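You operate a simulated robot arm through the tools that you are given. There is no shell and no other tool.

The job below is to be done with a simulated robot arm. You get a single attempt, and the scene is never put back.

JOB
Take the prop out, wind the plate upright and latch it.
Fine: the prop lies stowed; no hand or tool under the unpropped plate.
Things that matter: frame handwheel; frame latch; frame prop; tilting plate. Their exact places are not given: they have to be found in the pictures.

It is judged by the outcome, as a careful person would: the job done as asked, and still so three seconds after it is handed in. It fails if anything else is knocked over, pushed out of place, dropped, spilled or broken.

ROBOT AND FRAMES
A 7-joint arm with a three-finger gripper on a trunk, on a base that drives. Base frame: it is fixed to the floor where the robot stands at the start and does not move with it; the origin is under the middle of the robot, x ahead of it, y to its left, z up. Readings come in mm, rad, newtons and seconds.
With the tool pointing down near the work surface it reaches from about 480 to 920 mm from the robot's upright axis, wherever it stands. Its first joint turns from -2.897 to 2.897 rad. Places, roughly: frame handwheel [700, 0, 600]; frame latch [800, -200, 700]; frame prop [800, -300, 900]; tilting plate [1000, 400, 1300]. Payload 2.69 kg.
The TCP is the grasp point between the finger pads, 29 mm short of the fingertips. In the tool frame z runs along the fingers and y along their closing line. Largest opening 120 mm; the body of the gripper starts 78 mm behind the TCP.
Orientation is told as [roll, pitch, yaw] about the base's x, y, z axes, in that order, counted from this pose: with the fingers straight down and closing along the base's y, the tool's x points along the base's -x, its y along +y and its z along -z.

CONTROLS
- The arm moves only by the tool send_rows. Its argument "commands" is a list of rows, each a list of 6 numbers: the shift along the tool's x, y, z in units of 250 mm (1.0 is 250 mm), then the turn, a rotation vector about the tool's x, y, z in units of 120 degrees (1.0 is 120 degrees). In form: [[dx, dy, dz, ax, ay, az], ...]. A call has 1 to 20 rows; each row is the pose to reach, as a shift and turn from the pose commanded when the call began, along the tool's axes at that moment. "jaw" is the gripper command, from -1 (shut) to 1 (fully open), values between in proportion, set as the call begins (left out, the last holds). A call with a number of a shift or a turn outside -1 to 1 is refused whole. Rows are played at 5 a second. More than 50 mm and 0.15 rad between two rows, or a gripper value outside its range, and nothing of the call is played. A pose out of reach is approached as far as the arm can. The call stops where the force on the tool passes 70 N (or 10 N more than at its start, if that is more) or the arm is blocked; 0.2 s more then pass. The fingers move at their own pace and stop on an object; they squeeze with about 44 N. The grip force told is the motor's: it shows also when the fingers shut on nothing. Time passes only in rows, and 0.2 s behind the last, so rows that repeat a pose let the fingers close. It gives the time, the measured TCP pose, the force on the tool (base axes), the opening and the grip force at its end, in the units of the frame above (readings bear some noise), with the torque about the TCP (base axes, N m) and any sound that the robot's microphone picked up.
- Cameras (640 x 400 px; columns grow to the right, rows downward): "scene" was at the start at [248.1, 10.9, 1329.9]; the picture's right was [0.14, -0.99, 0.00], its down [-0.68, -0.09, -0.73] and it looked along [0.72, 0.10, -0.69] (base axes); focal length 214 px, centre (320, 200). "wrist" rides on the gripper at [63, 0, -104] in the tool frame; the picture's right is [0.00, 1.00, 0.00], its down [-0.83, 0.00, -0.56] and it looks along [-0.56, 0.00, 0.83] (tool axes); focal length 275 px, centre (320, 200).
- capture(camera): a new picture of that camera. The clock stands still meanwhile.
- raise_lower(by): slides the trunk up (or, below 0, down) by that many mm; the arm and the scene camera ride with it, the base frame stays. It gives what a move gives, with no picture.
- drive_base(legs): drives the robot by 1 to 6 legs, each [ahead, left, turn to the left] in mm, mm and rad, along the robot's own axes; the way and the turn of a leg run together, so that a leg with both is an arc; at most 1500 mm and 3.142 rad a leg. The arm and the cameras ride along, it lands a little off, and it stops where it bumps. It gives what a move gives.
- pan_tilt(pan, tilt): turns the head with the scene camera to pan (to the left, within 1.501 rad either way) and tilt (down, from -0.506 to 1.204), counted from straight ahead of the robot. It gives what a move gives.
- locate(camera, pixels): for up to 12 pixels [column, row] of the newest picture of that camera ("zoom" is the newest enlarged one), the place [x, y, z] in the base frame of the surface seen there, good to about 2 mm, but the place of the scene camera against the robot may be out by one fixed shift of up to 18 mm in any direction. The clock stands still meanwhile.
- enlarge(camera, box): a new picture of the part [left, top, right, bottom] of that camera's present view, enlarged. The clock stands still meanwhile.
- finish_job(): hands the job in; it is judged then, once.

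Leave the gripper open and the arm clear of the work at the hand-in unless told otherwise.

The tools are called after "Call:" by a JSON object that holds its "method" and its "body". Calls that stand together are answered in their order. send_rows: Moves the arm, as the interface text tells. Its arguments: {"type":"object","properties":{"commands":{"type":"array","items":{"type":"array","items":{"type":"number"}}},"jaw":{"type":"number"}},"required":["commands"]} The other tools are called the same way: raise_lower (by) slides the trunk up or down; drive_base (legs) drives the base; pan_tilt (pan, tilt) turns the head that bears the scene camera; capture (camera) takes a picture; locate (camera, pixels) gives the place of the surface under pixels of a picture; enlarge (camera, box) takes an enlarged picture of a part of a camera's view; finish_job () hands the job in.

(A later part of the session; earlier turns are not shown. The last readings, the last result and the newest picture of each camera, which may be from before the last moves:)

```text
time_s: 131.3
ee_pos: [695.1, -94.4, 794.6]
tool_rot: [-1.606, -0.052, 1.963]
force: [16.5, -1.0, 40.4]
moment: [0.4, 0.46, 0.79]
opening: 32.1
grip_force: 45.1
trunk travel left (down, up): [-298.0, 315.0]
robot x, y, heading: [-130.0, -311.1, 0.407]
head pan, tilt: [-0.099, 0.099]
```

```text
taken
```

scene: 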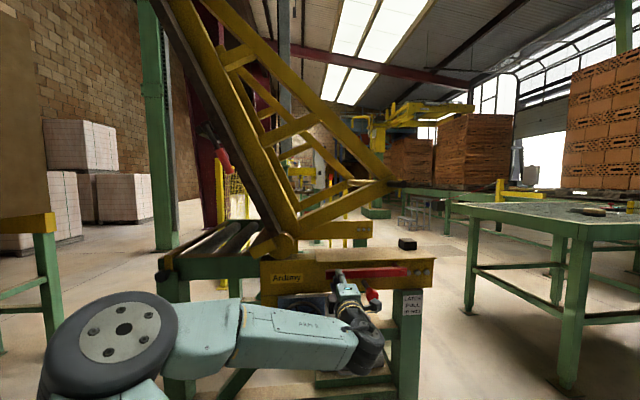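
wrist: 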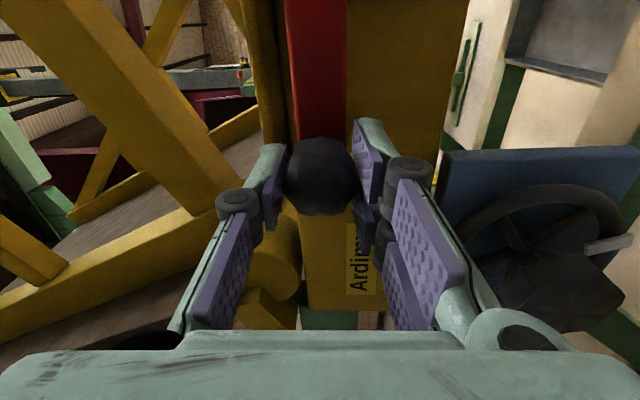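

The prop lies horizontal along the beam, against its stop (40 N upward reaction, θ≈90°). I release and retract, then look.

Call:
{"method": "send_rows", "body": {"commands": [[0, -0.02, 0, 0, 0, 0], [0, -0.02, 0, 0, 0, 0], [0, -0.02, 0, 0, 0, 0], [0, -0.02, -0.12, 0, 0, 0], [0, -0.02, -0.24, 0, 0, 0], [0, -0.02, -0.36, 0, 0, 0], [0, -0.02, -0.48, 0, 0, 0]], "jaw": 0.0}}

Call:
{"method": "capture", "body": {"camera": "wrist"}}

Call:
{"method": "capture", "body": {"camera": "scene"}}

Call:
{"method": "enlarge", "body": {"camera": "scene", "box": [250, 160, 450, 330]}}

```text
time_s: 132.9
ee_pos: [579.6, -139.1, 787.9]
tool_rot: [-1.585, -0.054, 1.961]
force: [0.4, -0.7, 0.0]
moment: [-0.02, 0.02, 0.01]
opening: 60.3
grip_force: 0.1
trunk travel left (down, up): [-298.0, 315.0]
robot x, y, heading: [-133.1, -308.5, 0.405]
head pan, tilt: [-0.099, 0.099]
```

```text
taken
```

wrist: 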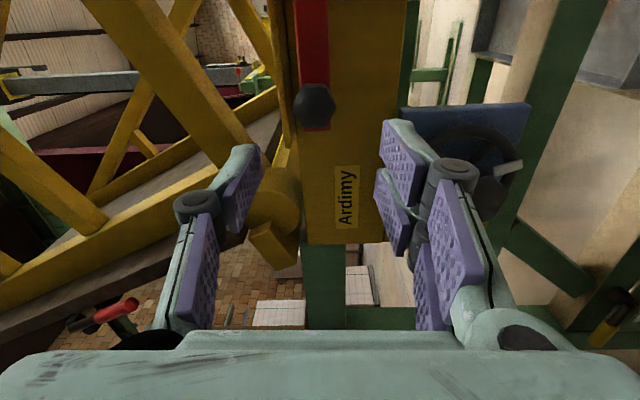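

```text
taken
```

scene: 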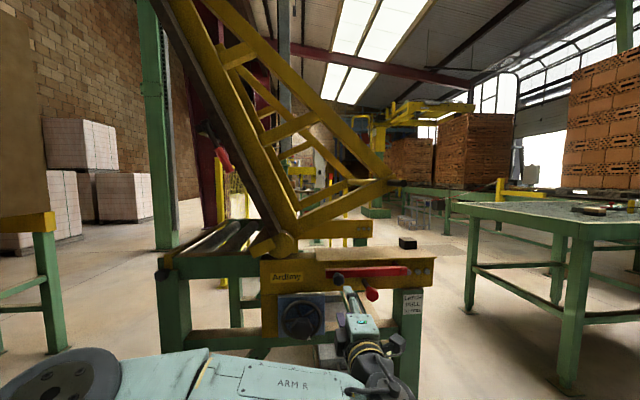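

```text
2.35 times, centred on (350, 245) of scene
```

zoom: 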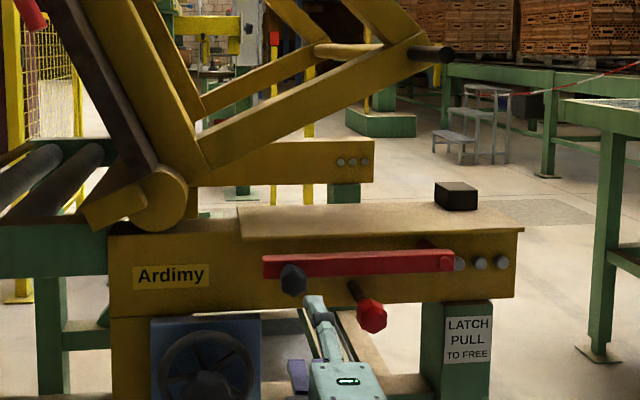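

The prop now lies stowed along the beam. Next the wheel: drive 110 mm left and lower the trunk 160 mm to face the hub.

Call:
{"method": "drive_base", "body": {"legs": [[0, 110, -0.012]]}}

Call:
{"method": "raise_lower", "body": {"by": -160}}

Call:
{"method": "capture", "body": {"camera": "wrist"}}

Call:
{"method": "capture", "body": {"camera": "scene"}}

```text
time_s: 134.4
ee_pos: [539.1, -45.0, 788.6]
tool_rot: [-1.585, -0.053, 1.951]
force: [-0.1, -0.8, -0.1]
moment: [-0.01, 0.0, -0.03]
opening: 60.4
grip_force: 0.1
trunk travel left (down, up): [-298.0, 315.0]
robot x, y, heading: [-178.2, -212.5, 0.387]
head pan, tilt: [-0.099, 0.099]
```

```text
time_s: 136.3
ee_pos: [540.2, -44.8, 628.6]
tool_rot: [-1.584, -0.055, 1.95]
force: [0.4, 0.1, -0.9]
moment: [0.04, 0.01, -0.01]
opening: 60.1
grip_force: 0.1
trunk travel left (down, up): [-138.0, 475.0]
robot x, y, heading: [-174.8, -207.4, 0.397]
head pan, tilt: [-0.099, 0.099]
```

```text
taken
```

wrist: 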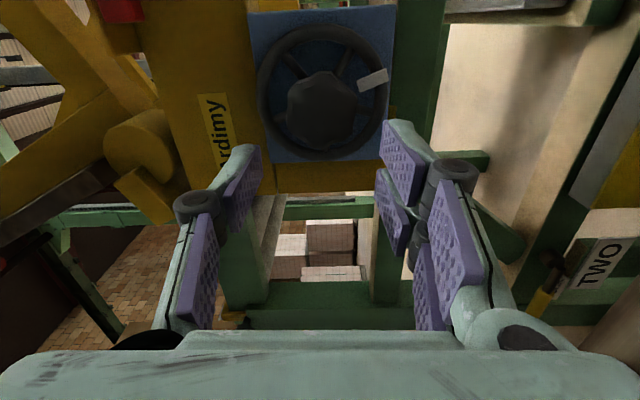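

```text
taken
```

scene: 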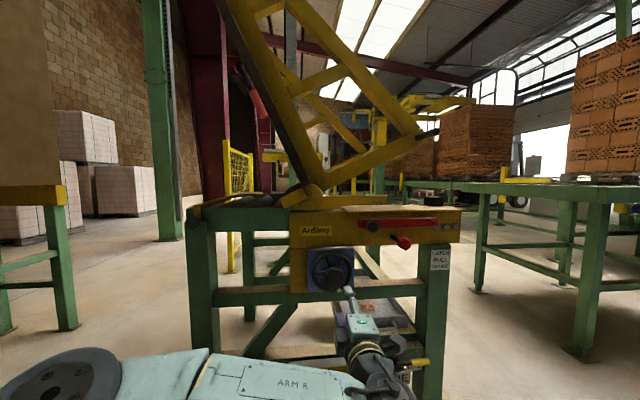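

Facing the wheel. I approach the hub (136 mm forward, 8 mm left), jaws at 80 mm, then close.

Call:
{"method": "send_rows", "body": {"commands": [[-0.0324, 0, 0.08, 0, 0, 0], [-0.0324, 0, 0.2, 0, 0, 0], [-0.0324, 0, 0.32, 0, 0, 0], [-0.0324, 0, 0.44, 0, 0, 0], [-0.0324, 0, 0.546, 0, 0, 0], [-0.0324, 0, 0.546, 0, 0, 0]], "jaw": 0.37}}

Call:
{"method": "send_rows", "body": {"commands": [[0, 0, 0, 0, 0, 0], [0, 0, 0, 0, 0, 0], [0, 0, 0, 0, 0, 0], [0, 0, 0, 0, 0, 0]], "jaw": -1}}

Call:
{"method": "capture", "body": {"camera": "wrist"}}

Call:
{"method": "capture", "body": {"camera": "scene"}}

```text
time_s: 137.7
ee_pos: [664.6, 13.5, 631.7]
tool_rot: [-1.585, -0.056, 1.949]
force: [0.0, 0.8, -0.8]
moment: [0.0, 0.01, 0.02]
opening: 82.4
grip_force: 0.0
trunk travel left (down, up): [-138.0, 475.0]
robot x, y, heading: [-175.5, -206.5, 0.393]
head pan, tilt: [-0.099, 0.099]
```

```text
time_s: 138.7
ee_pos: [664.5, 11.4, 630.5]
tool_rot: [-1.582, -0.053, 1.95]
force: [-6.5, -0.7, -6.3]
moment: [-0.16, 0.19, 0.01]
opening: 63.1
grip_force: 45.1
trunk travel left (down, up): [-138.0, 475.0]
robot x, y, heading: [-178.9, -204.5, 0.392]
head pan, tilt: [-0.099, 0.099]
```

```text
taken
```

wrist: 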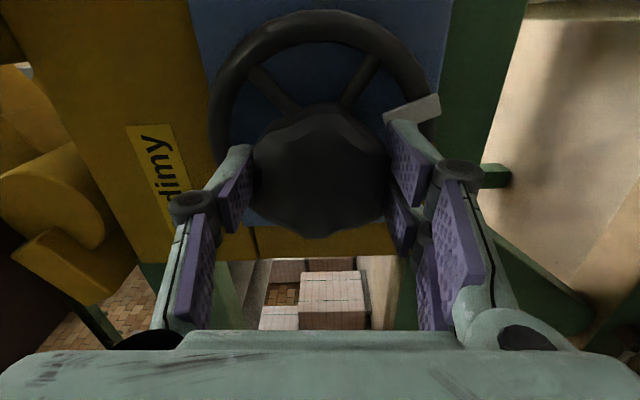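

```text
taken
```

scene: 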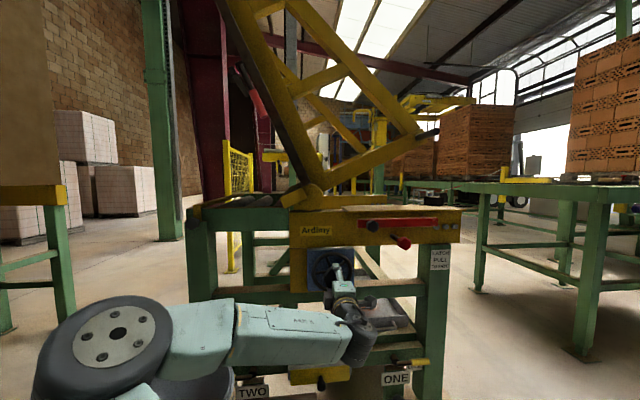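

Gripped at 63 mm, mark at (412,105) in the wrist view. I turn clockwise 45° and see whether the mark travels with the gripper.

Call:
{"method": "send_rows", "body": {"commands": [[0, 0, 0, 0, 0, 0.04], [0, 0, 0, 0, 0, 0.08], [0, 0, 0, 0, 0, 0.12], [0, 0, 0, 0, 0, 0.16], [0, 0, 0, 0, 0, 0.2], [0, 0, 0, 0, 0, 0.24], [0, 0, 0, 0, 0, 0.28], [0, 0, 0, 0, 0, 0.32], [0, 0, 0, 0, 0, 0.375], [0, 0, 0, 0, 0, 0.375]]}}

Call:
{"method": "capture", "body": {"camera": "wrist"}}

Call:
{"method": "enlarge", "body": {"camera": "scene", "box": [280, 80, 480, 260]}}

Call:
{"method": "locate", "body": {"camera": "zoom", "pixels": [[498, 165], [495, 170], [500, 160]]}}

```text
time_s: 140.9
ee_pos: [664.9, 12.6, 629.0]
tool_rot: [-1.584, -0.841, 1.956]
force: [-4.3, -1.3, -22.8]
moment: [-0.08, 0.32, -0.28]
opening: 62.9
grip_force: 44.6
trunk travel left (down, up): [-138.0, 475.0]
robot x, y, heading: [-174.6, -207.4, 0.395]
head pan, tilt: [-0.099, 0.099]
```

```text
taken
```

wrist: 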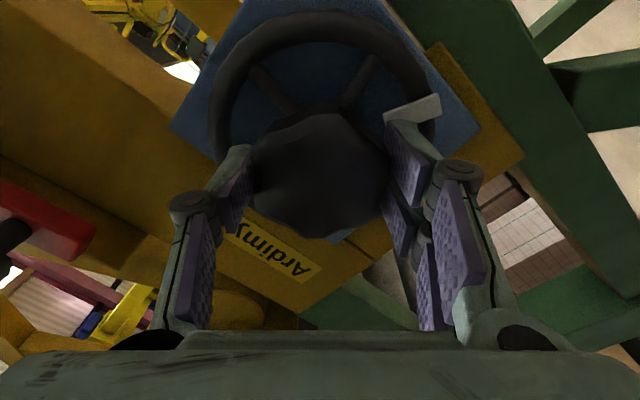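

```text
2.22 times, centred on (380, 170) of scene
```

zoom: 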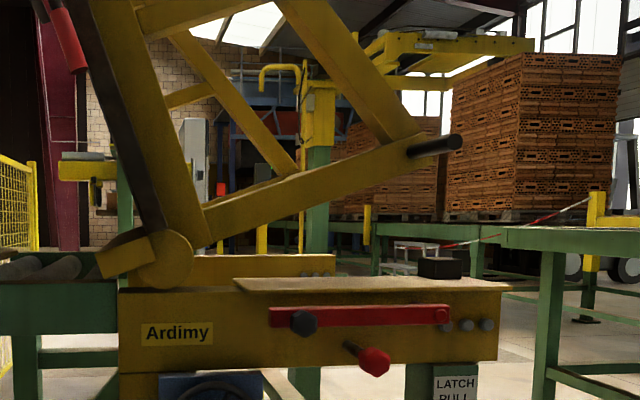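

```text
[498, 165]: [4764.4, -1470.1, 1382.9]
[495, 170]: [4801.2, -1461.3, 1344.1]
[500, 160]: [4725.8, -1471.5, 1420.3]
```

The mark travelled with the gripper: the wheel turned 45° clockwise. I continue another 72° and watch.

Call:
{"method": "locate", "body": {"camera": "zoom", "pixels": [[455, 142], [125, 60]]}}

Call:
{"method": "send_rows", "body": {"commands": [[0, 0, 0, 0, 0, 0.04], [0, 0, 0, 0, 0, 0.08], [0, 0, 0, 0, 0, 0.12], [0, 0, 0, 0, 0, 0.16], [0, 0, 0, 0, 0, 0.2], [0, 0, 0, 0, 0, 0.24], [0, 0, 0, 0, 0, 0.28], [0, 0, 0, 0, 0, 0.32], [0, 0, 0, 0, 0, 0.36], [0, 0, 0, 0, 0, 0.4], [0, 0, 0, 0, 0, 0.44], [0, 0, 0, 0, 0, 0.48], [0, 0, 0, 0, 0, 0.52], [0, 0, 0, 0, 0, 0.56], [0, 0, 0, 0, 0, 0.6], [0, 0, 0, 0, 0, 0.6]]}}

Call:
{"method": "capture", "body": {"camera": "wrist"}}

Call:
{"method": "capture", "body": {"camera": "scene"}}

Call:
{"method": "enlarge", "body": {"camera": "scene", "box": [280, 80, 480, 260]}}

```text
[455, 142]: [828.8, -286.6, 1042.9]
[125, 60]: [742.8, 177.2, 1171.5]
```

```text
time_s: 144.3
ee_pos: [664.2, 15.0, 628.2]
tool_rot: [1.591, -1.046, -1.205]
force: [2.8, 16.7, -12.5]
moment: [-0.42, 1.0, 0.55]
opening: 63.1
grip_force: 44.8
trunk travel left (down, up): [-138.0, 475.0]
robot x, y, heading: [-183.0, -209.3, 0.395]
head pan, tilt: [-0.099, 0.099]
```

```text
taken
```

wrist: 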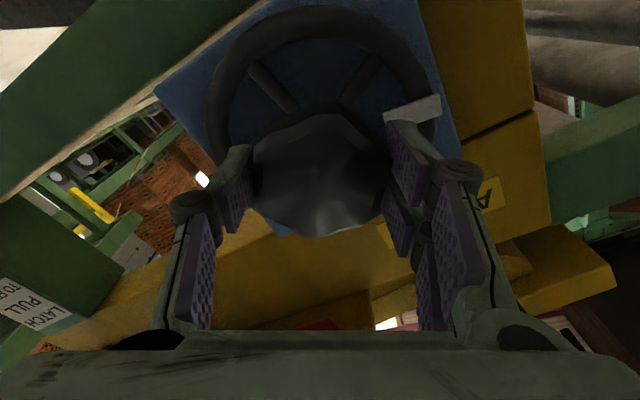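

```text
taken
```

scene: 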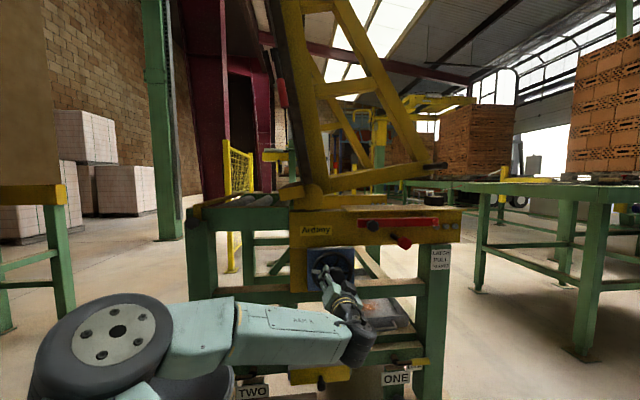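

```text
2.22 times, centred on (380, 170) of scene
```

zoom: 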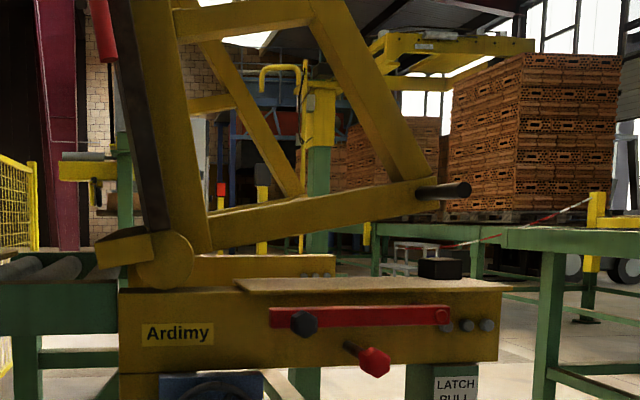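

The plate is coming upright smoothly (bottom member ~12° from level). Another 72°.

Call:
{"method": "send_rows", "body": {"commands": [[0, 0, 0, 0, 0, 0.04], [0, 0, 0, 0, 0, 0.08], [0, 0, 0, 0, 0, 0.12], [0, 0, 0, 0, 0, 0.16], [0, 0, 0, 0, 0, 0.2], [0, 0, 0, 0, 0, 0.24], [0, 0, 0, 0, 0, 0.28], [0, 0, 0, 0, 0, 0.32], [0, 0, 0, 0, 0, 0.36], [0, 0, 0, 0, 0, 0.4], [0, 0, 0, 0, 0, 0.44], [0, 0, 0, 0, 0, 0.48], [0, 0, 0, 0, 0, 0.52], [0, 0, 0, 0, 0, 0.56], [0, 0, 0, 0, 0, 0.6], [0, 0, 0, 0, 0, 0.6]]}}

Call:
{"method": "capture", "body": {"camera": "wrist"}}

Call:
{"method": "capture", "body": {"camera": "scene"}}

Call:
{"method": "enlarge", "body": {"camera": "scene", "box": [280, 80, 480, 260]}}

```text
time_s: 147.7
ee_pos: [664.4, 14.9, 629.5]
tool_rot: [1.584, 0.211, -1.184]
force: [-9.9, 25.8, -5.1]
moment: [0.07, -0.09, 0.07]
opening: 62.7
grip_force: 45.2
trunk travel left (down, up): [-138.0, 475.0]
robot x, y, heading: [-178.8, -205.2, 0.392]
head pan, tilt: [-0.099, 0.099]
```

```text
taken
```

wrist: 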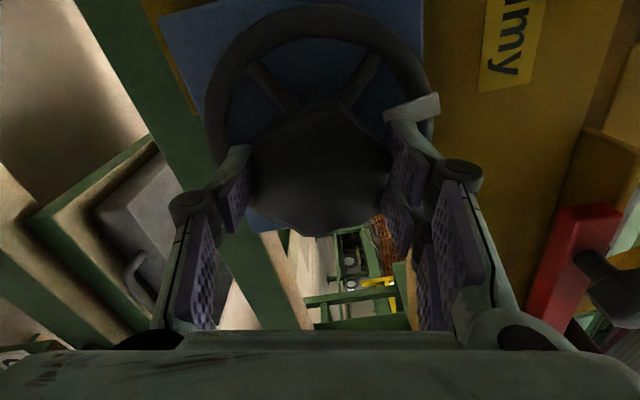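

```text
taken
```

scene: 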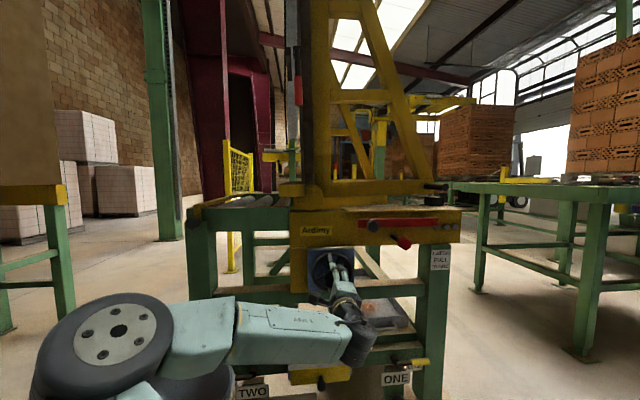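

```text
2.22 times, centred on (380, 170) of scene
```

zoom: 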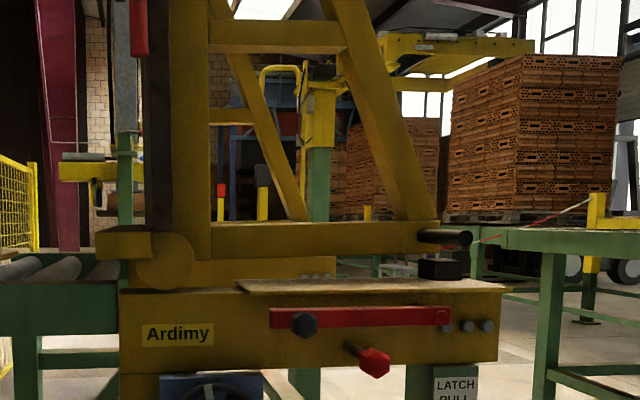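

The plate stands practically upright, its foot about on the black stop block. I turn 12° further gently to seat it.

Call:
{"method": "send_rows", "body": {"commands": [[0, 0, 0, 0, 0, 0.02], [0, 0, 0, 0, 0, 0.04], [0, 0, 0, 0, 0, 0.06], [0, 0, 0, 0, 0, 0.08], [0, 0, 0, 0, 0, 0.1], [0, 0, 0, 0, 0, 0.1]]}}

Call:
{"method": "capture", "body": {"camera": "wrist"}}

Call:
{"method": "enlarge", "body": {"camera": "scene", "box": [280, 80, 480, 260]}}

Call:
{"method": "enlarge", "body": {"camera": "scene", "box": [390, 160, 480, 260]}}

```text
time_s: 149.1
ee_pos: [663.5, 13.0, 628.5]
tool_rot: [1.59, 0.325, -1.173]
force: [-4.9, 20.5, 26.6]
moment: [-0.3, -1.02, 0.05]
opening: 62.5
grip_force: 44.8
out of reach, approached as far as the arm can: row 3, 4, 5, 6
trunk travel left (down, up): [-138.0, 475.0]
robot x, y, heading: [-178.7, -210.5, 0.39]
head pan, tilt: [-0.099, 0.099]
```

```text
taken
```

wrist: 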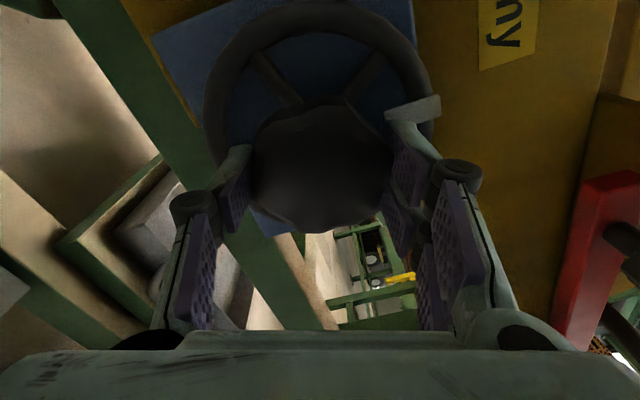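

```text
2.22 times, centred on (380, 170) of scene
```

zoom: 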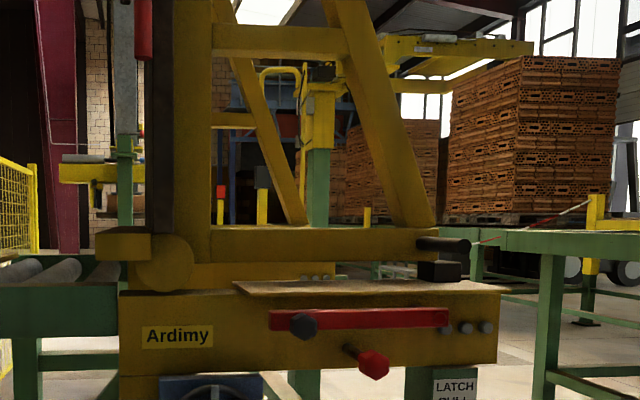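

```text
4.00 times, centred on (435, 210) of scene
```

zoom: 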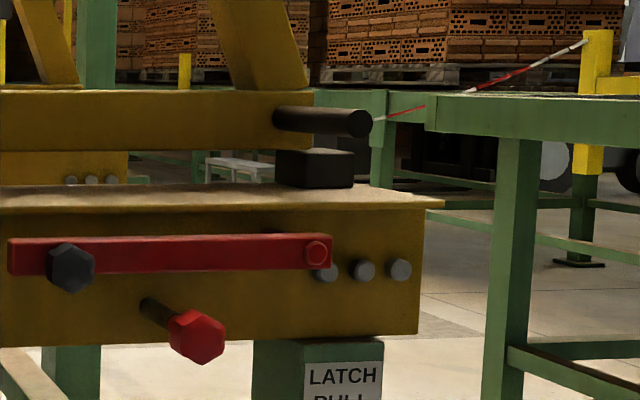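

The foot seems on the block. To be sure, I re-grip: open, roll back 72°, close and test whether the wheel still turns clockwise.

Call:
{"method": "send_rows", "body": {"commands": [[0, 0, 0, 0, 0, 0], [0, 0, 0, 0, 0, 0], [0, 0, 0, 0, 0, -0.06], [0, 0, 0, 0, 0, -0.12], [0, 0, 0, 0, 0, -0.18], [0, 0, 0, 0, 0, -0.24], [0, 0, 0, 0, 0, -0.3], [0, 0, 0, 0, 0, -0.36], [0, 0, 0, 0, 0, -0.42], [0, 0, 0, 0, 0, -0.48], [0, 0, 0, 0, 0, -0.54], [0, 0, 0, 0, 0, -0.6]], "jaw": 0.37}}

Call:
{"method": "capture", "body": {"camera": "wrist"}}

Call:
{"method": "capture", "body": {"camera": "scene"}}

Call:
{"method": "enlarge", "body": {"camera": "scene", "box": [390, 160, 480, 260]}}

```text
time_s: 151.7
ee_pos: [664.7, 12.0, 623.1]
tool_rot: [1.585, -0.932, -1.198]
force: [0.4, 0.2, -0.3]
moment: [-0.03, -0.03, 0.04]
opening: 82.1
grip_force: 0.0
trunk travel left (down, up): [-138.0, 475.0]
robot x, y, heading: [-178.2, -210.0, 0.393]
head pan, tilt: [-0.099, 0.099]
```

```text
taken
```

wrist: 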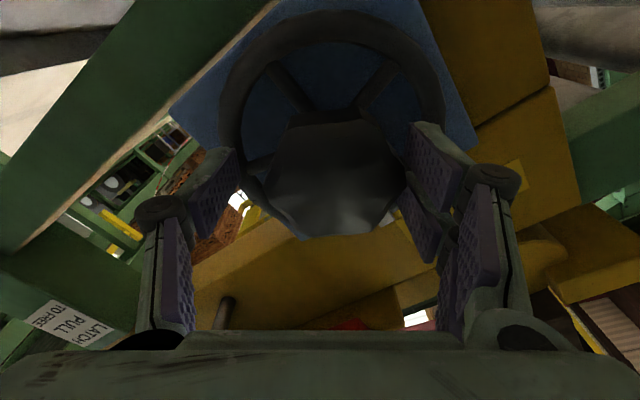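

```text
taken
```

scene: 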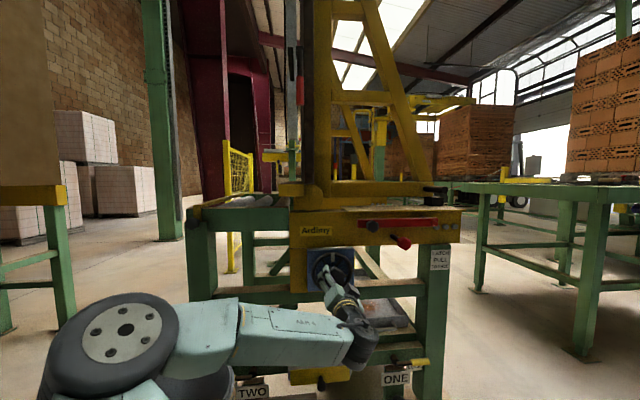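

```text
4.00 times, centred on (435, 210) of scene
```

zoom: 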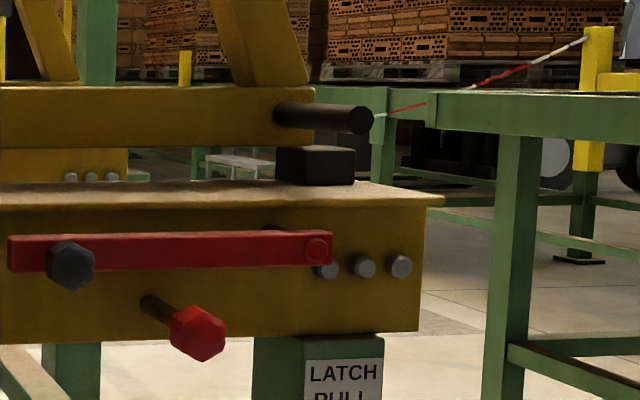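

Plate stays up. I recentre on the hub (7 mm up), close, and try +25°.

Call:
{"method": "send_rows", "body": {"commands": [[-0.012, 0.008, 0, 0, 0, 0], [-0.023, 0.0165, 0, 0, 0, 0], [-0.023, 0.0165, 0, 0, 0, 0]]}}

Call:
{"method": "send_rows", "body": {"commands": [[0, 0, 0, 0, 0, 0], [0, 0, 0, 0, 0, 0], [0, 0, 0, 0, 0, 0], [0, 0, 0, 0, 0, 0]], "jaw": -1}}

Call:
{"method": "capture", "body": {"camera": "wrist"}}

Call:
{"method": "send_rows", "body": {"commands": [[0, 0, 0, 0, 0, 0.03], [0, 0, 0, 0, 0, 0.06], [0, 0, 0, 0, 0, 0.09], [0, 0, 0, 0, 0, 0.12], [0, 0, 0, 0, 0, 0.15], [0, 0, 0, 0, 0, 0.18], [0, 0, 0, 0, 0, 0.21], [0, 0, 0, 0, 0, 0.21]]}}

Call:
{"method": "capture", "body": {"camera": "wrist"}}

Call:
{"method": "enlarge", "body": {"camera": "scene", "box": [390, 160, 480, 260]}}

```text
time_s: 152.5
ee_pos: [665.5, 11.1, 630.6]
tool_rot: [1.585, -0.93, -1.2]
force: [0.0, -0.7, 0.7]
moment: [0.01, -0.02, 0.04]
opening: 82.2
grip_force: 0.0
trunk travel left (down, up): [-138.0, 475.0]
robot x, y, heading: [-180.1, -210.0, 0.388]
head pan, tilt: [-0.099, 0.099]
```

```text
time_s: 153.5
ee_pos: [664.1, 12.6, 632.9]
tool_rot: [1.587, -0.929, -1.197]
force: [-6.1, 7.0, 5.9]
moment: [0.17, -0.29, 0.36]
opening: 62.9
grip_force: 44.4
trunk travel left (down, up): [-138.0, 475.0]
robot x, y, heading: [-174.2, -208.4, 0.397]
head pan, tilt: [-0.099, 0.099]
```

```text
taken
```

wrist: 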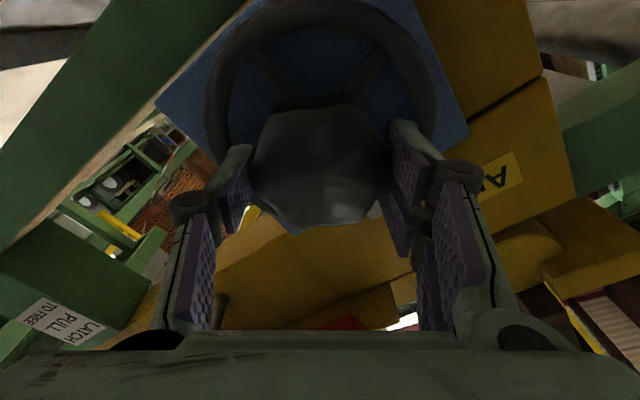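

```text
time_s: 155.3
ee_pos: [664.7, 13.7, 629.1]
tool_rot: [1.578, -0.487, -1.184]
force: [-20.0, 24.2, -1.3]
moment: [-1.27, 0.13, 0.36]
opening: 62.4
grip_force: 44.9
trunk travel left (down, up): [-138.0, 475.0]
robot x, y, heading: [-176.4, -207.4, 0.396]
head pan, tilt: [-0.099, 0.099]
```

```text
taken
```

wrist: 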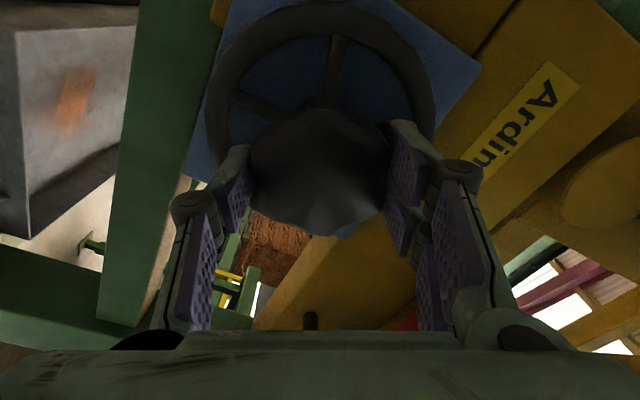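

```text
4.00 times, centred on (435, 210) of scene
```

zoom: 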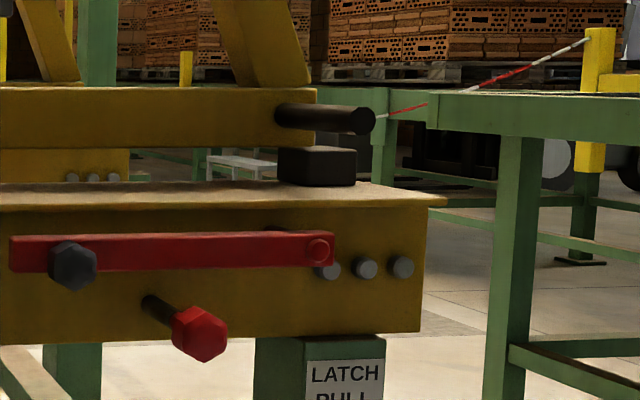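

The wheel no longer turns (fingers slip at 1.3 Nm): the plate is fully upright on its stop. I release, retract, and turn to the latch.

Call:
{"method": "send_rows", "body": {"commands": [[0, 0, 0, 0, 0, 0], [0, 0, 0, 0, 0, 0], [0, 0, 0, 0, 0, 0], [0, 0, -0.12, 0, 0, 0], [0, 0, -0.24, 0, 0, 0], [0, 0, -0.36, 0, 0, 0], [0, 0, -0.48, 0, 0, 0], [0, 0, -0.52, 0, 0, 0]], "jaw": 0.37}}

Call:
{"method": "drive_base", "body": {"legs": [[0, -200, 0]]}}

Call:
{"method": "raise_lower", "body": {"by": 110}}

Call:
{"method": "capture", "body": {"camera": "wrist"}}

Call:
{"method": "capture", "body": {"camera": "scene"}}

```text
time_s: 157.1
ee_pos: [543.6, -38.6, 629.6]
tool_rot: [1.579, -0.49, -1.192]
force: [0.1, -0.3, 0.2]
moment: [0.01, 0.01, -0.02]
opening: 82.5
grip_force: 0.0
trunk travel left (down, up): [-138.0, 475.0]
robot x, y, heading: [-174.6, -208.2, 0.393]
head pan, tilt: [-0.099, 0.099]
```

```text
time_s: 159.2
ee_pos: [621.7, -223.0, 628.8]
tool_rot: [1.579, -0.491, -1.191]
force: [0.2, 0.0, -0.2]
moment: [0.02, -0.02, 0.02]
opening: 82.4
grip_force: 0.0
trunk travel left (down, up): [-138.0, 475.0]
robot x, y, heading: [-101.5, -392.3, 0.39]
head pan, tilt: [-0.099, 0.099]
```

```text
time_s: 160.7
ee_pos: [620.7, -222.5, 738.2]
tool_rot: [1.58, -0.492, -1.192]
force: [-0.1, -0.9, 0.0]
moment: [-0.04, 0.0, 0.04]
opening: 82.1
grip_force: 0.1
trunk travel left (down, up): [-248.0, 365.0]
robot x, y, heading: [-103.8, -392.2, 0.39]
head pan, tilt: [-0.099, 0.099]
```

```text
taken
```

wrist: 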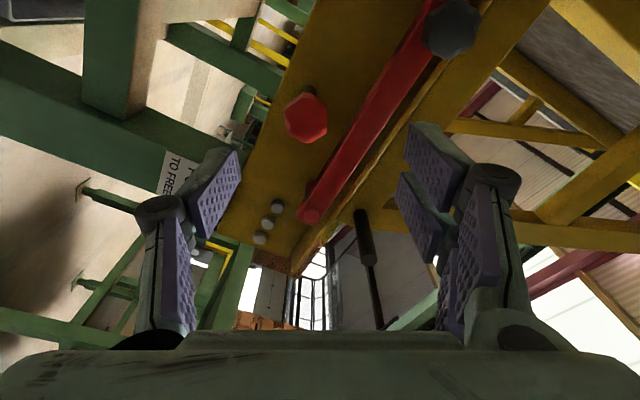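

```text
taken
```

scene: 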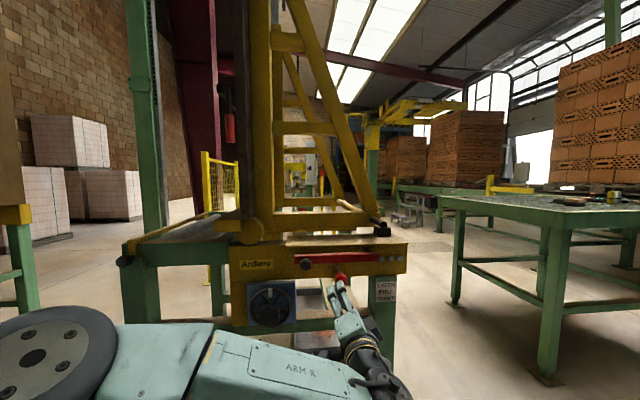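

The plate is upright. I measure the red latch knob and enlarge around it.

Call:
{"method": "locate", "body": {"camera": "wrist", "pixels": [[306, 118], [290, 115], [323, 120], [308, 98], [303, 138], [318, 95], [340, 80], [380, 50], [450, 28], [310, 215]]}}

Call:
{"method": "enlarge", "body": {"camera": "wrist", "box": [230, 30, 430, 240]}}

Call:
{"method": "enlarge", "body": {"camera": "scene", "box": [270, 190, 420, 300]}}

```text
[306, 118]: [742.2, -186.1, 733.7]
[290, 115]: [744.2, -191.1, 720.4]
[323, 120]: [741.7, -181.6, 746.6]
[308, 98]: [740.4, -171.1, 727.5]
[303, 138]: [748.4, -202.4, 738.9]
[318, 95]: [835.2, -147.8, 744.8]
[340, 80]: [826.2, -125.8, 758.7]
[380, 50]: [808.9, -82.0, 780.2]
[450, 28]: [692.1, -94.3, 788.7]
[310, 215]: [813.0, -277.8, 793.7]
```

```text
1.90 times, centred on (330, 135) of wrist
```

zoom: 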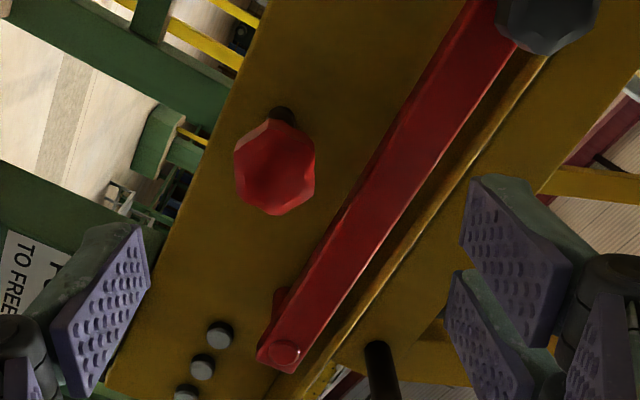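

```text
3.64 times, centred on (345, 245) of scene
```

zoom: 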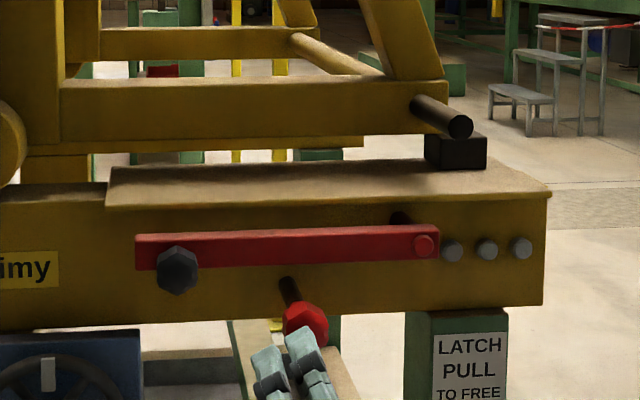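

Latch knob centre ≈ (742,-186,734), protruding 100 mm from the beam. I roll the tool level (fingers closing sideways, clear of the stowed prop above) and line up.

Call:
{"method": "send_rows", "body": {"commands": [[-0.005, -0.005, 0, 0, 0, -0.065], [-0.01, -0.01, 0, 0, 0, -0.13], [-0.015, -0.015, 0, 0, 0, -0.195], [-0.02, -0.02, 0, 0, 0, -0.26], [-0.025, -0.025, 0, 0, 0, -0.325], [-0.03, -0.03, 0, 0, 0, -0.39], [-0.035, -0.035, 0, 0, 0, -0.455], [-0.038, -0.0385, 0, 0, 0, -0.515], [-0.038, -0.0385, 0, 0, 0, -0.515]], "jaw": 0.17}}

Call:
{"method": "capture", "body": {"camera": "wrist"}}

```text
time_s: 162.7
ee_pos: [625.0, -233.6, 736.0]
tool_rot: [3.08, -1.561, -2.696]
force: [-0.6, 0.2, -0.5]
moment: [0.0, 0.02, 0.0]
opening: 70.2
grip_force: 0.1
trunk travel left (down, up): [-248.0, 365.0]
robot x, y, heading: [-99.6, -394.5, 0.389]
head pan, tilt: [-0.099, 0.099]
```

```text
taken
```

wrist: 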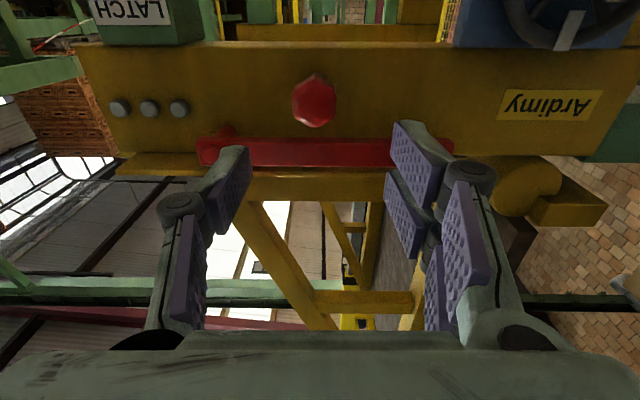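

Call:
{"method": "locate", "body": {"camera": "wrist", "pixels": [[314, 100], [294, 102], [334, 102], [314, 78], [314, 124]]}}

```text
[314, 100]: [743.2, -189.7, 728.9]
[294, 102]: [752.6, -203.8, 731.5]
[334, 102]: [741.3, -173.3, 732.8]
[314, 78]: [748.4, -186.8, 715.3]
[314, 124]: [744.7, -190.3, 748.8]
```

Advance 125 mm onto the latch knob and close.

Call:
{"method": "send_rows", "body": {"commands": [[0.016, -0.0136, 0.12, 0, 0, 0], [0.016, -0.0136, 0.24, 0, 0, 0], [0.016, -0.0136, 0.36, 0, 0, 0], [0.016, -0.0136, 0.44, 0, 0, 0], [0.016, -0.0136, 0.5, 0, 0, 0], [0.016, -0.0136, 0.5, 0, 0, 0]]}}

Call:
{"method": "send_rows", "body": {"commands": [[0, 0, 0, 0, 0, 0], [0, 0, 0, 0, 0, 0], [0, 0, 0, 0, 0, 0], [0, 0, 0, 0, 0, 0]], "jaw": -1}}

Call:
{"method": "capture", "body": {"camera": "wrist"}}

```text
time_s: 164.1
ee_pos: [742.8, -191.2, 730.3]
tool_rot: [2.836, -1.561, -2.454]
force: [0.3, 0.5, 0.3]
moment: [0.0, 0.01, 0.01]
opening: 70.1
grip_force: 0.1
trunk travel left (down, up): [-248.0, 365.0]
robot x, y, heading: [-100.7, -395.0, 0.389]
head pan, tilt: [-0.099, 0.099]
```

```text
time_s: 165.1
ee_pos: [743.0, -191.0, 730.4]
tool_rot: [2.849, -1.561, -2.467]
force: [0.4, 0.7, -0.3]
moment: [0.0, 0.0, -0.01]
opening: 37.1
grip_force: 34.7
trunk travel left (down, up): [-248.0, 365.0]
robot x, y, heading: [-103.4, -391.9, 0.392]
head pan, tilt: [-0.099, 0.099]
```

```text
taken
```

wrist: 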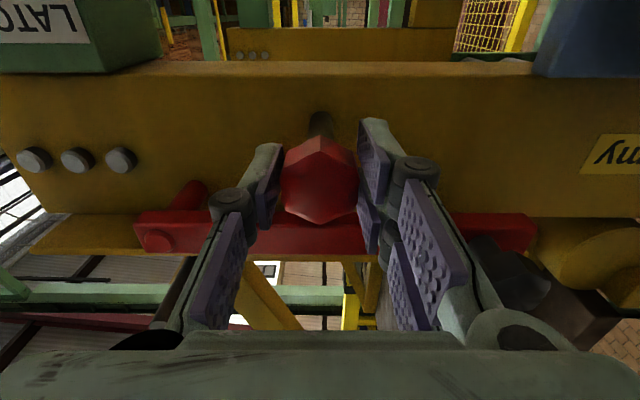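

Gripped (37 mm). I push the latch in slowly, 5 mm per row, up to 40 mm.

Call:
{"method": "send_rows", "body": {"commands": [[0, 0, 0.02, 0, 0, 0], [0, 0, 0.04, 0, 0, 0], [0, 0, 0.06, 0, 0, 0], [0, 0, 0.08, 0, 0, 0], [0, 0, 0.1, 0, 0, 0], [0, 0, 0.12, 0, 0, 0], [0, 0, 0.14, 0, 0, 0], [0, 0, 0.16, 0, 0, 0]]}}

Call:
{"method": "capture", "body": {"camera": "wrist"}}

```text
time_s: 166.9
ee_pos: [779.8, -175.9, 731.1]
tool_rot: [2.538, -1.566, -2.154]
force: [-2.7, 2.4, -13.2]
moment: [-0.05, 0.19, 0.14]
opening: 36.7
grip_force: 44.4
trunk travel left (down, up): [-248.0, 365.0]
robot x, y, heading: [-100.9, -393.8, 0.39]
head pan, tilt: [-0.099, 0.099]
```

```text
taken
```

wrist: 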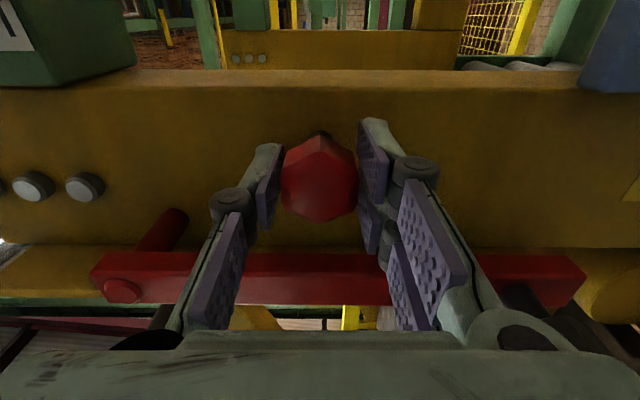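

The latch slides in freely with the knob. Continue, 4 mm per row, until it stops.

Call:
{"method": "send_rows", "body": {"commands": [[0, 0, 0.016, 0, 0, 0], [0, 0, 0.032, 0, 0, 0], [0, 0, 0.048, 0, 0, 0], [0, 0, 0.064, 0, 0, 0], [0, 0, 0.08, 0, 0, 0], [0, 0, 0.096, 0, 0, 0]]}}

Call:
{"method": "capture", "body": {"camera": "wrist"}}

```text
time_s: 168.3
ee_pos: [802.3, -167.0, 734.9]
tool_rot: [3.004, -1.56, -2.62]
force: [-41.7, -1.2, -2.8]
moment: [0.03, 0.02, 0.31]
opening: 35.2
grip_force: 45.0
trunk travel left (down, up): [-248.0, 365.0]
robot x, y, heading: [-99.6, -391.5, 0.388]
head pan, tilt: [-0.099, 0.099]
```

```text
taken
```

wrist: 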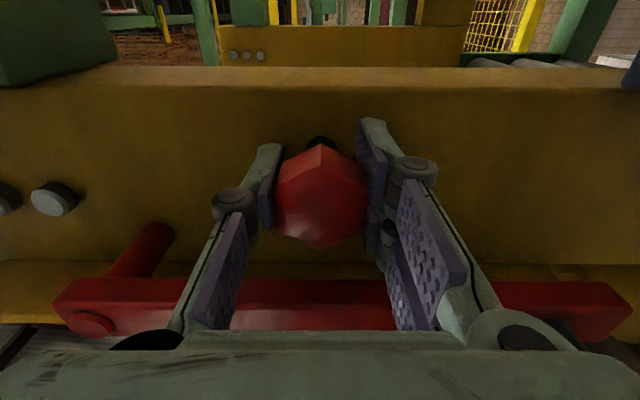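

The latch has stopped (fingers slid along the knob at ~42 N). I open, retract and check where the knob stays.

Call:
{"method": "send_rows", "body": {"commands": [[0, 0, 0, 0, 0, 0], [0, 0, 0, 0, 0, 0], [0, 0, 0, 0, 0, 0], [0, 0, -0.15, 0, 0, 0], [0, 0, -0.3, 0, 0, 0], [0, 0, -0.45, 0, 0, 0], [0, 0, -0.6, 0, 0, 0], [0, 0, -0.75, 0, 0, 0], [0, 0, -0.75, 0, 0, 0]], "jaw": 0.17}}

Call:
{"method": "capture", "body": {"camera": "wrist"}}

Call:
{"method": "locate", "body": {"camera": "wrist", "pixels": [[312, 115], [318, 110], [305, 115], [325, 118], [312, 100], [312, 130]]}}

Call:
{"method": "enlarge", "body": {"camera": "wrist", "box": [220, 50, 420, 180]}}

Call:
{"method": "capture", "body": {"camera": "scene"}}

```text
time_s: 170.3
ee_pos: [627.3, -236.0, 731.1]
tool_rot: [2.819, -1.562, -2.433]
force: [0.3, 1.0, 0.2]
moment: [0.0, 0.01, 0.01]
opening: 70.4
grip_force: 0.0
trunk travel left (down, up): [-248.0, 365.0]
robot x, y, heading: [-101.2, -393.4, 0.39]
head pan, tilt: [-0.099, 0.099]
```

```text
taken
```

wrist: 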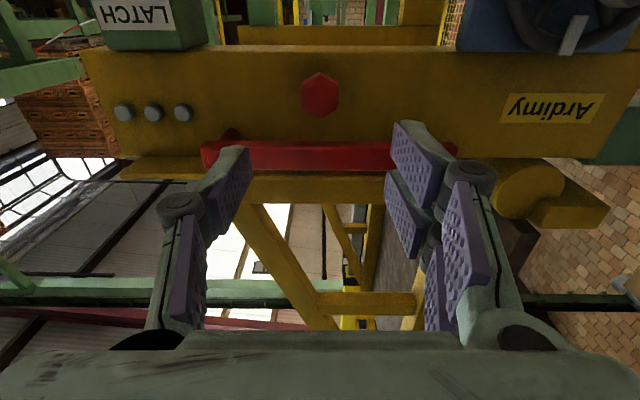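

```text
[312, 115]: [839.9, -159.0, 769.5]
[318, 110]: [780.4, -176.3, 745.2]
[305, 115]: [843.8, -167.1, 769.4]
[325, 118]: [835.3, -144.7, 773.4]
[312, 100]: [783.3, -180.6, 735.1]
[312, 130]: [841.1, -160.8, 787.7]
```

```text
3.08 times, centred on (320, 115) of wrist
```

zoom: 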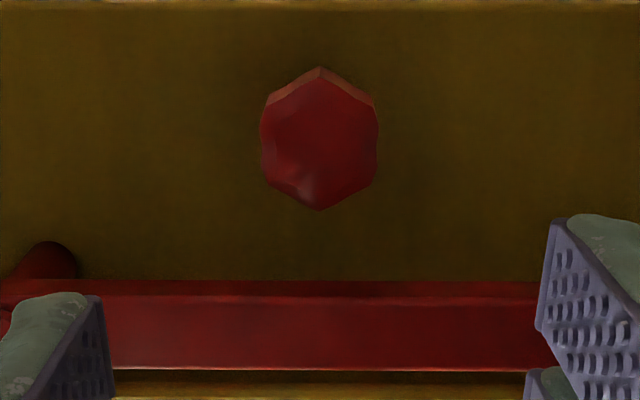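

```text
taken
```

scene: 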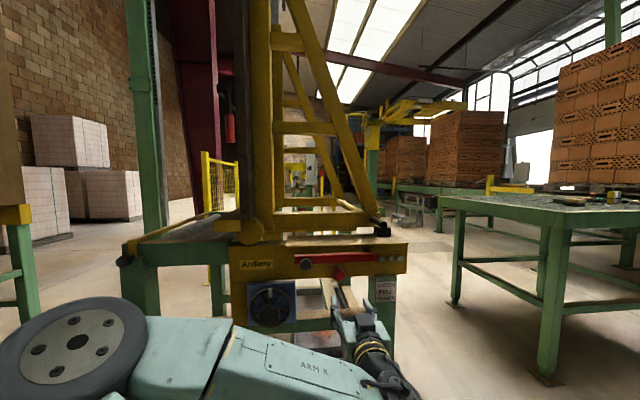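

The knob stayed 40 mm further in (face now at x 782). I press it once more with closed fingertips to make sure it's fully home.

Call:
{"method": "send_rows", "body": {"commands": [[0, 0, 0, 0, 0, 0], [-0.008, -0.01, 0.12, 0, 0, 0], [-0.008, -0.01, 0.24, 0, 0, 0], [-0.008, -0.01, 0.36, 0, 0, 0], [-0.008, -0.01, 0.46, 0, 0, 0], [-0.008, -0.01, 0.51, 0, 0, 0], [-0.008, -0.01, 0.53, 0, 0, 0], [-0.008, -0.01, 0.545, 0, 0, 0], [-0.008, -0.01, 0.56, 0, 0, 0], [-0.008, -0.01, 0.575, 0, 0, 0], [-0.008, -0.01, 0.59, 0, 0, 0]], "jaw": -1}}

Call:
{"method": "capture", "body": {"camera": "wrist"}}

```text
time_s: 172.6
ee_pos: [759.2, -187.0, 733.1]
tool_rot: [2.646, -1.563, -2.265]
force: [-25.3, -3.6, 6.2]
moment: [0.03, 0.06, 0.24]
opening: 6.0
grip_force: 28.9
trunk travel left (down, up): [-248.0, 365.0]
robot x, y, heading: [-103.7, -392.4, 0.396]
head pan, tilt: [-0.099, 0.099]
stopped in row 11: the force on the tool passed its limit at 79 N (the readings are from after the stop); the commanded pose is now the measured one
```

```text
taken
```

wrist: 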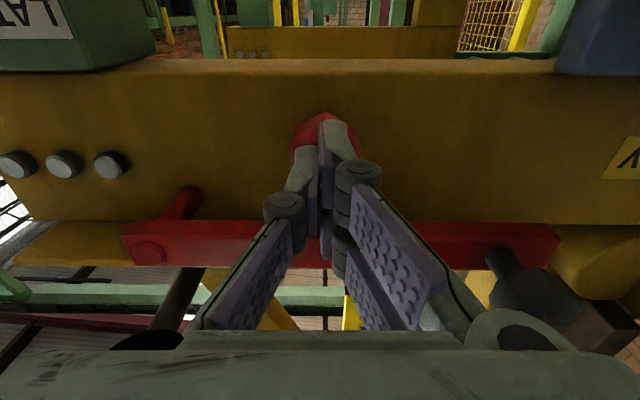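

It resisted 79 N: fully home. I retract and look once more.

Call:
{"method": "send_rows", "body": {"commands": [[0, 0, -0.15, 0, 0, 0], [0, 0, -0.3, 0, 0, 0], [0, 0, -0.45, 0, 0, 0], [0, 0, -0.55, 0, 0, 0]], "jaw": 0.3}}

Call:
{"method": "capture", "body": {"camera": "wrist"}}

Call:
{"method": "locate", "body": {"camera": "wrist", "pixels": [[318, 95], [325, 100], [318, 108]]}}

Call:
{"method": "capture", "body": {"camera": "scene"}}

Call:
{"method": "enlarge", "body": {"camera": "scene", "box": [220, 150, 420, 300]}}

```text
time_s: 173.6
ee_pos: [632.5, -237.5, 730.0]
tool_rot: [2.299, -1.566, -1.918]
force: [1.3, 0.4, 0.5]
moment: [0.01, 0.02, -0.02]
opening: 78.1
grip_force: 0.1
trunk travel left (down, up): [-248.0, 365.0]
robot x, y, heading: [-105.2, -391.2, 0.396]
head pan, tilt: [-0.099, 0.099]
```

```text
taken
```

wrist: 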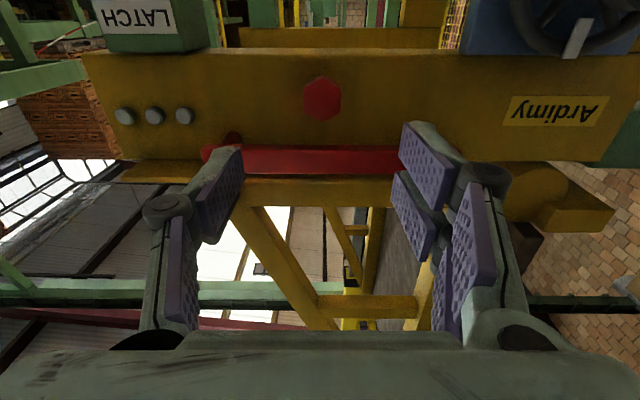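

```text
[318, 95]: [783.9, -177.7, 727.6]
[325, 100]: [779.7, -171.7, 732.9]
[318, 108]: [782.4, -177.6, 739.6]
```

```text
taken
```

scene: 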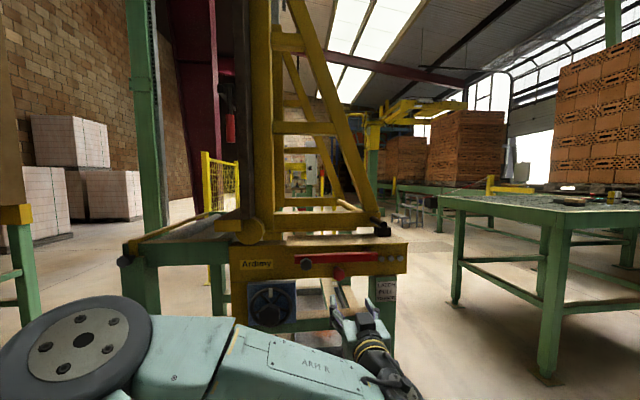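

```text
2.67 times, centred on (320, 225) of scene
```

zoom: 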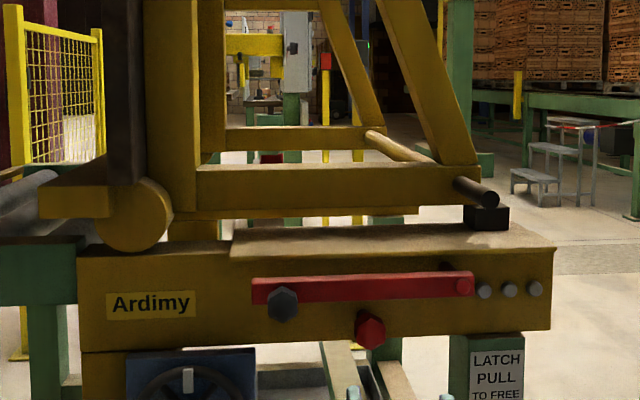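

The latch knob stays home, plate upright, prop stowed. To verify the latch truly holds, I'll go back to the wheel and test with a light counter-clockwise turn.

Call:
{"method": "drive_base", "body": {"legs": [[0, 215, 0]]}}

Call:
{"method": "raise_lower", "body": {"by": -100}}

Call:
{"method": "capture", "body": {"camera": "wrist"}}

Call:
{"method": "capture", "body": {"camera": "scene"}}

```text
time_s: 175.9
ee_pos: [548.5, -34.6, 729.2]
tool_rot: [2.333, -1.567, -1.953]
force: [-0.3, -0.2, 0.4]
moment: [0.0, -0.05, -0.03]
opening: 78.0
grip_force: 0.1
trunk travel left (down, up): [-248.0, 365.0]
robot x, y, heading: [-185.3, -192.1, 0.391]
head pan, tilt: [-0.099, 0.099]
```

```text
time_s: 177.2
ee_pos: [549.4, -34.6, 630.6]
tool_rot: [2.352, -1.566, -1.975]
force: [0.2, -0.2, 0.8]
moment: [0.0, 0.01, -0.02]
opening: 78.4
grip_force: 0.1
trunk travel left (down, up): [-148.0, 465.0]
robot x, y, heading: [-187.2, -188.2, 0.392]
head pan, tilt: [-0.099, 0.099]
```

```text
taken
```

wrist: 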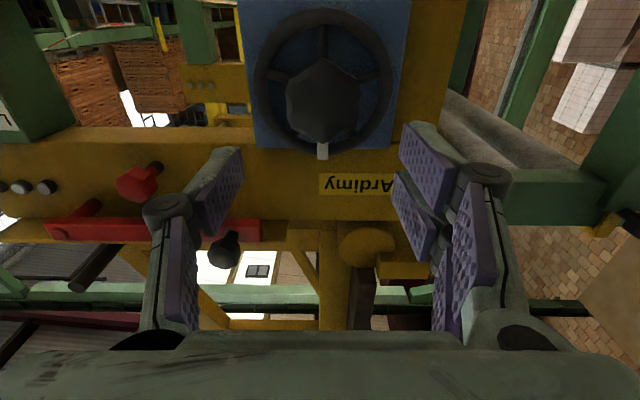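

```text
taken
```

scene: 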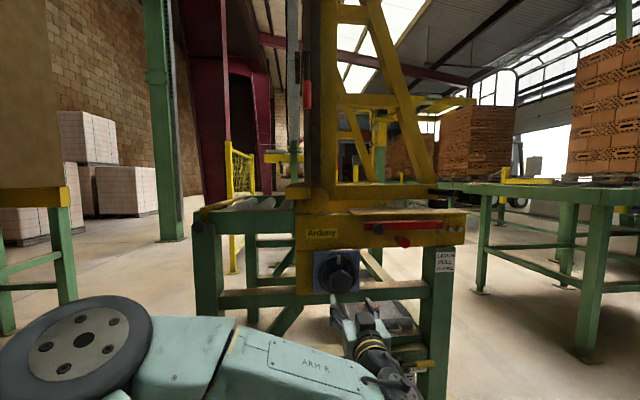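

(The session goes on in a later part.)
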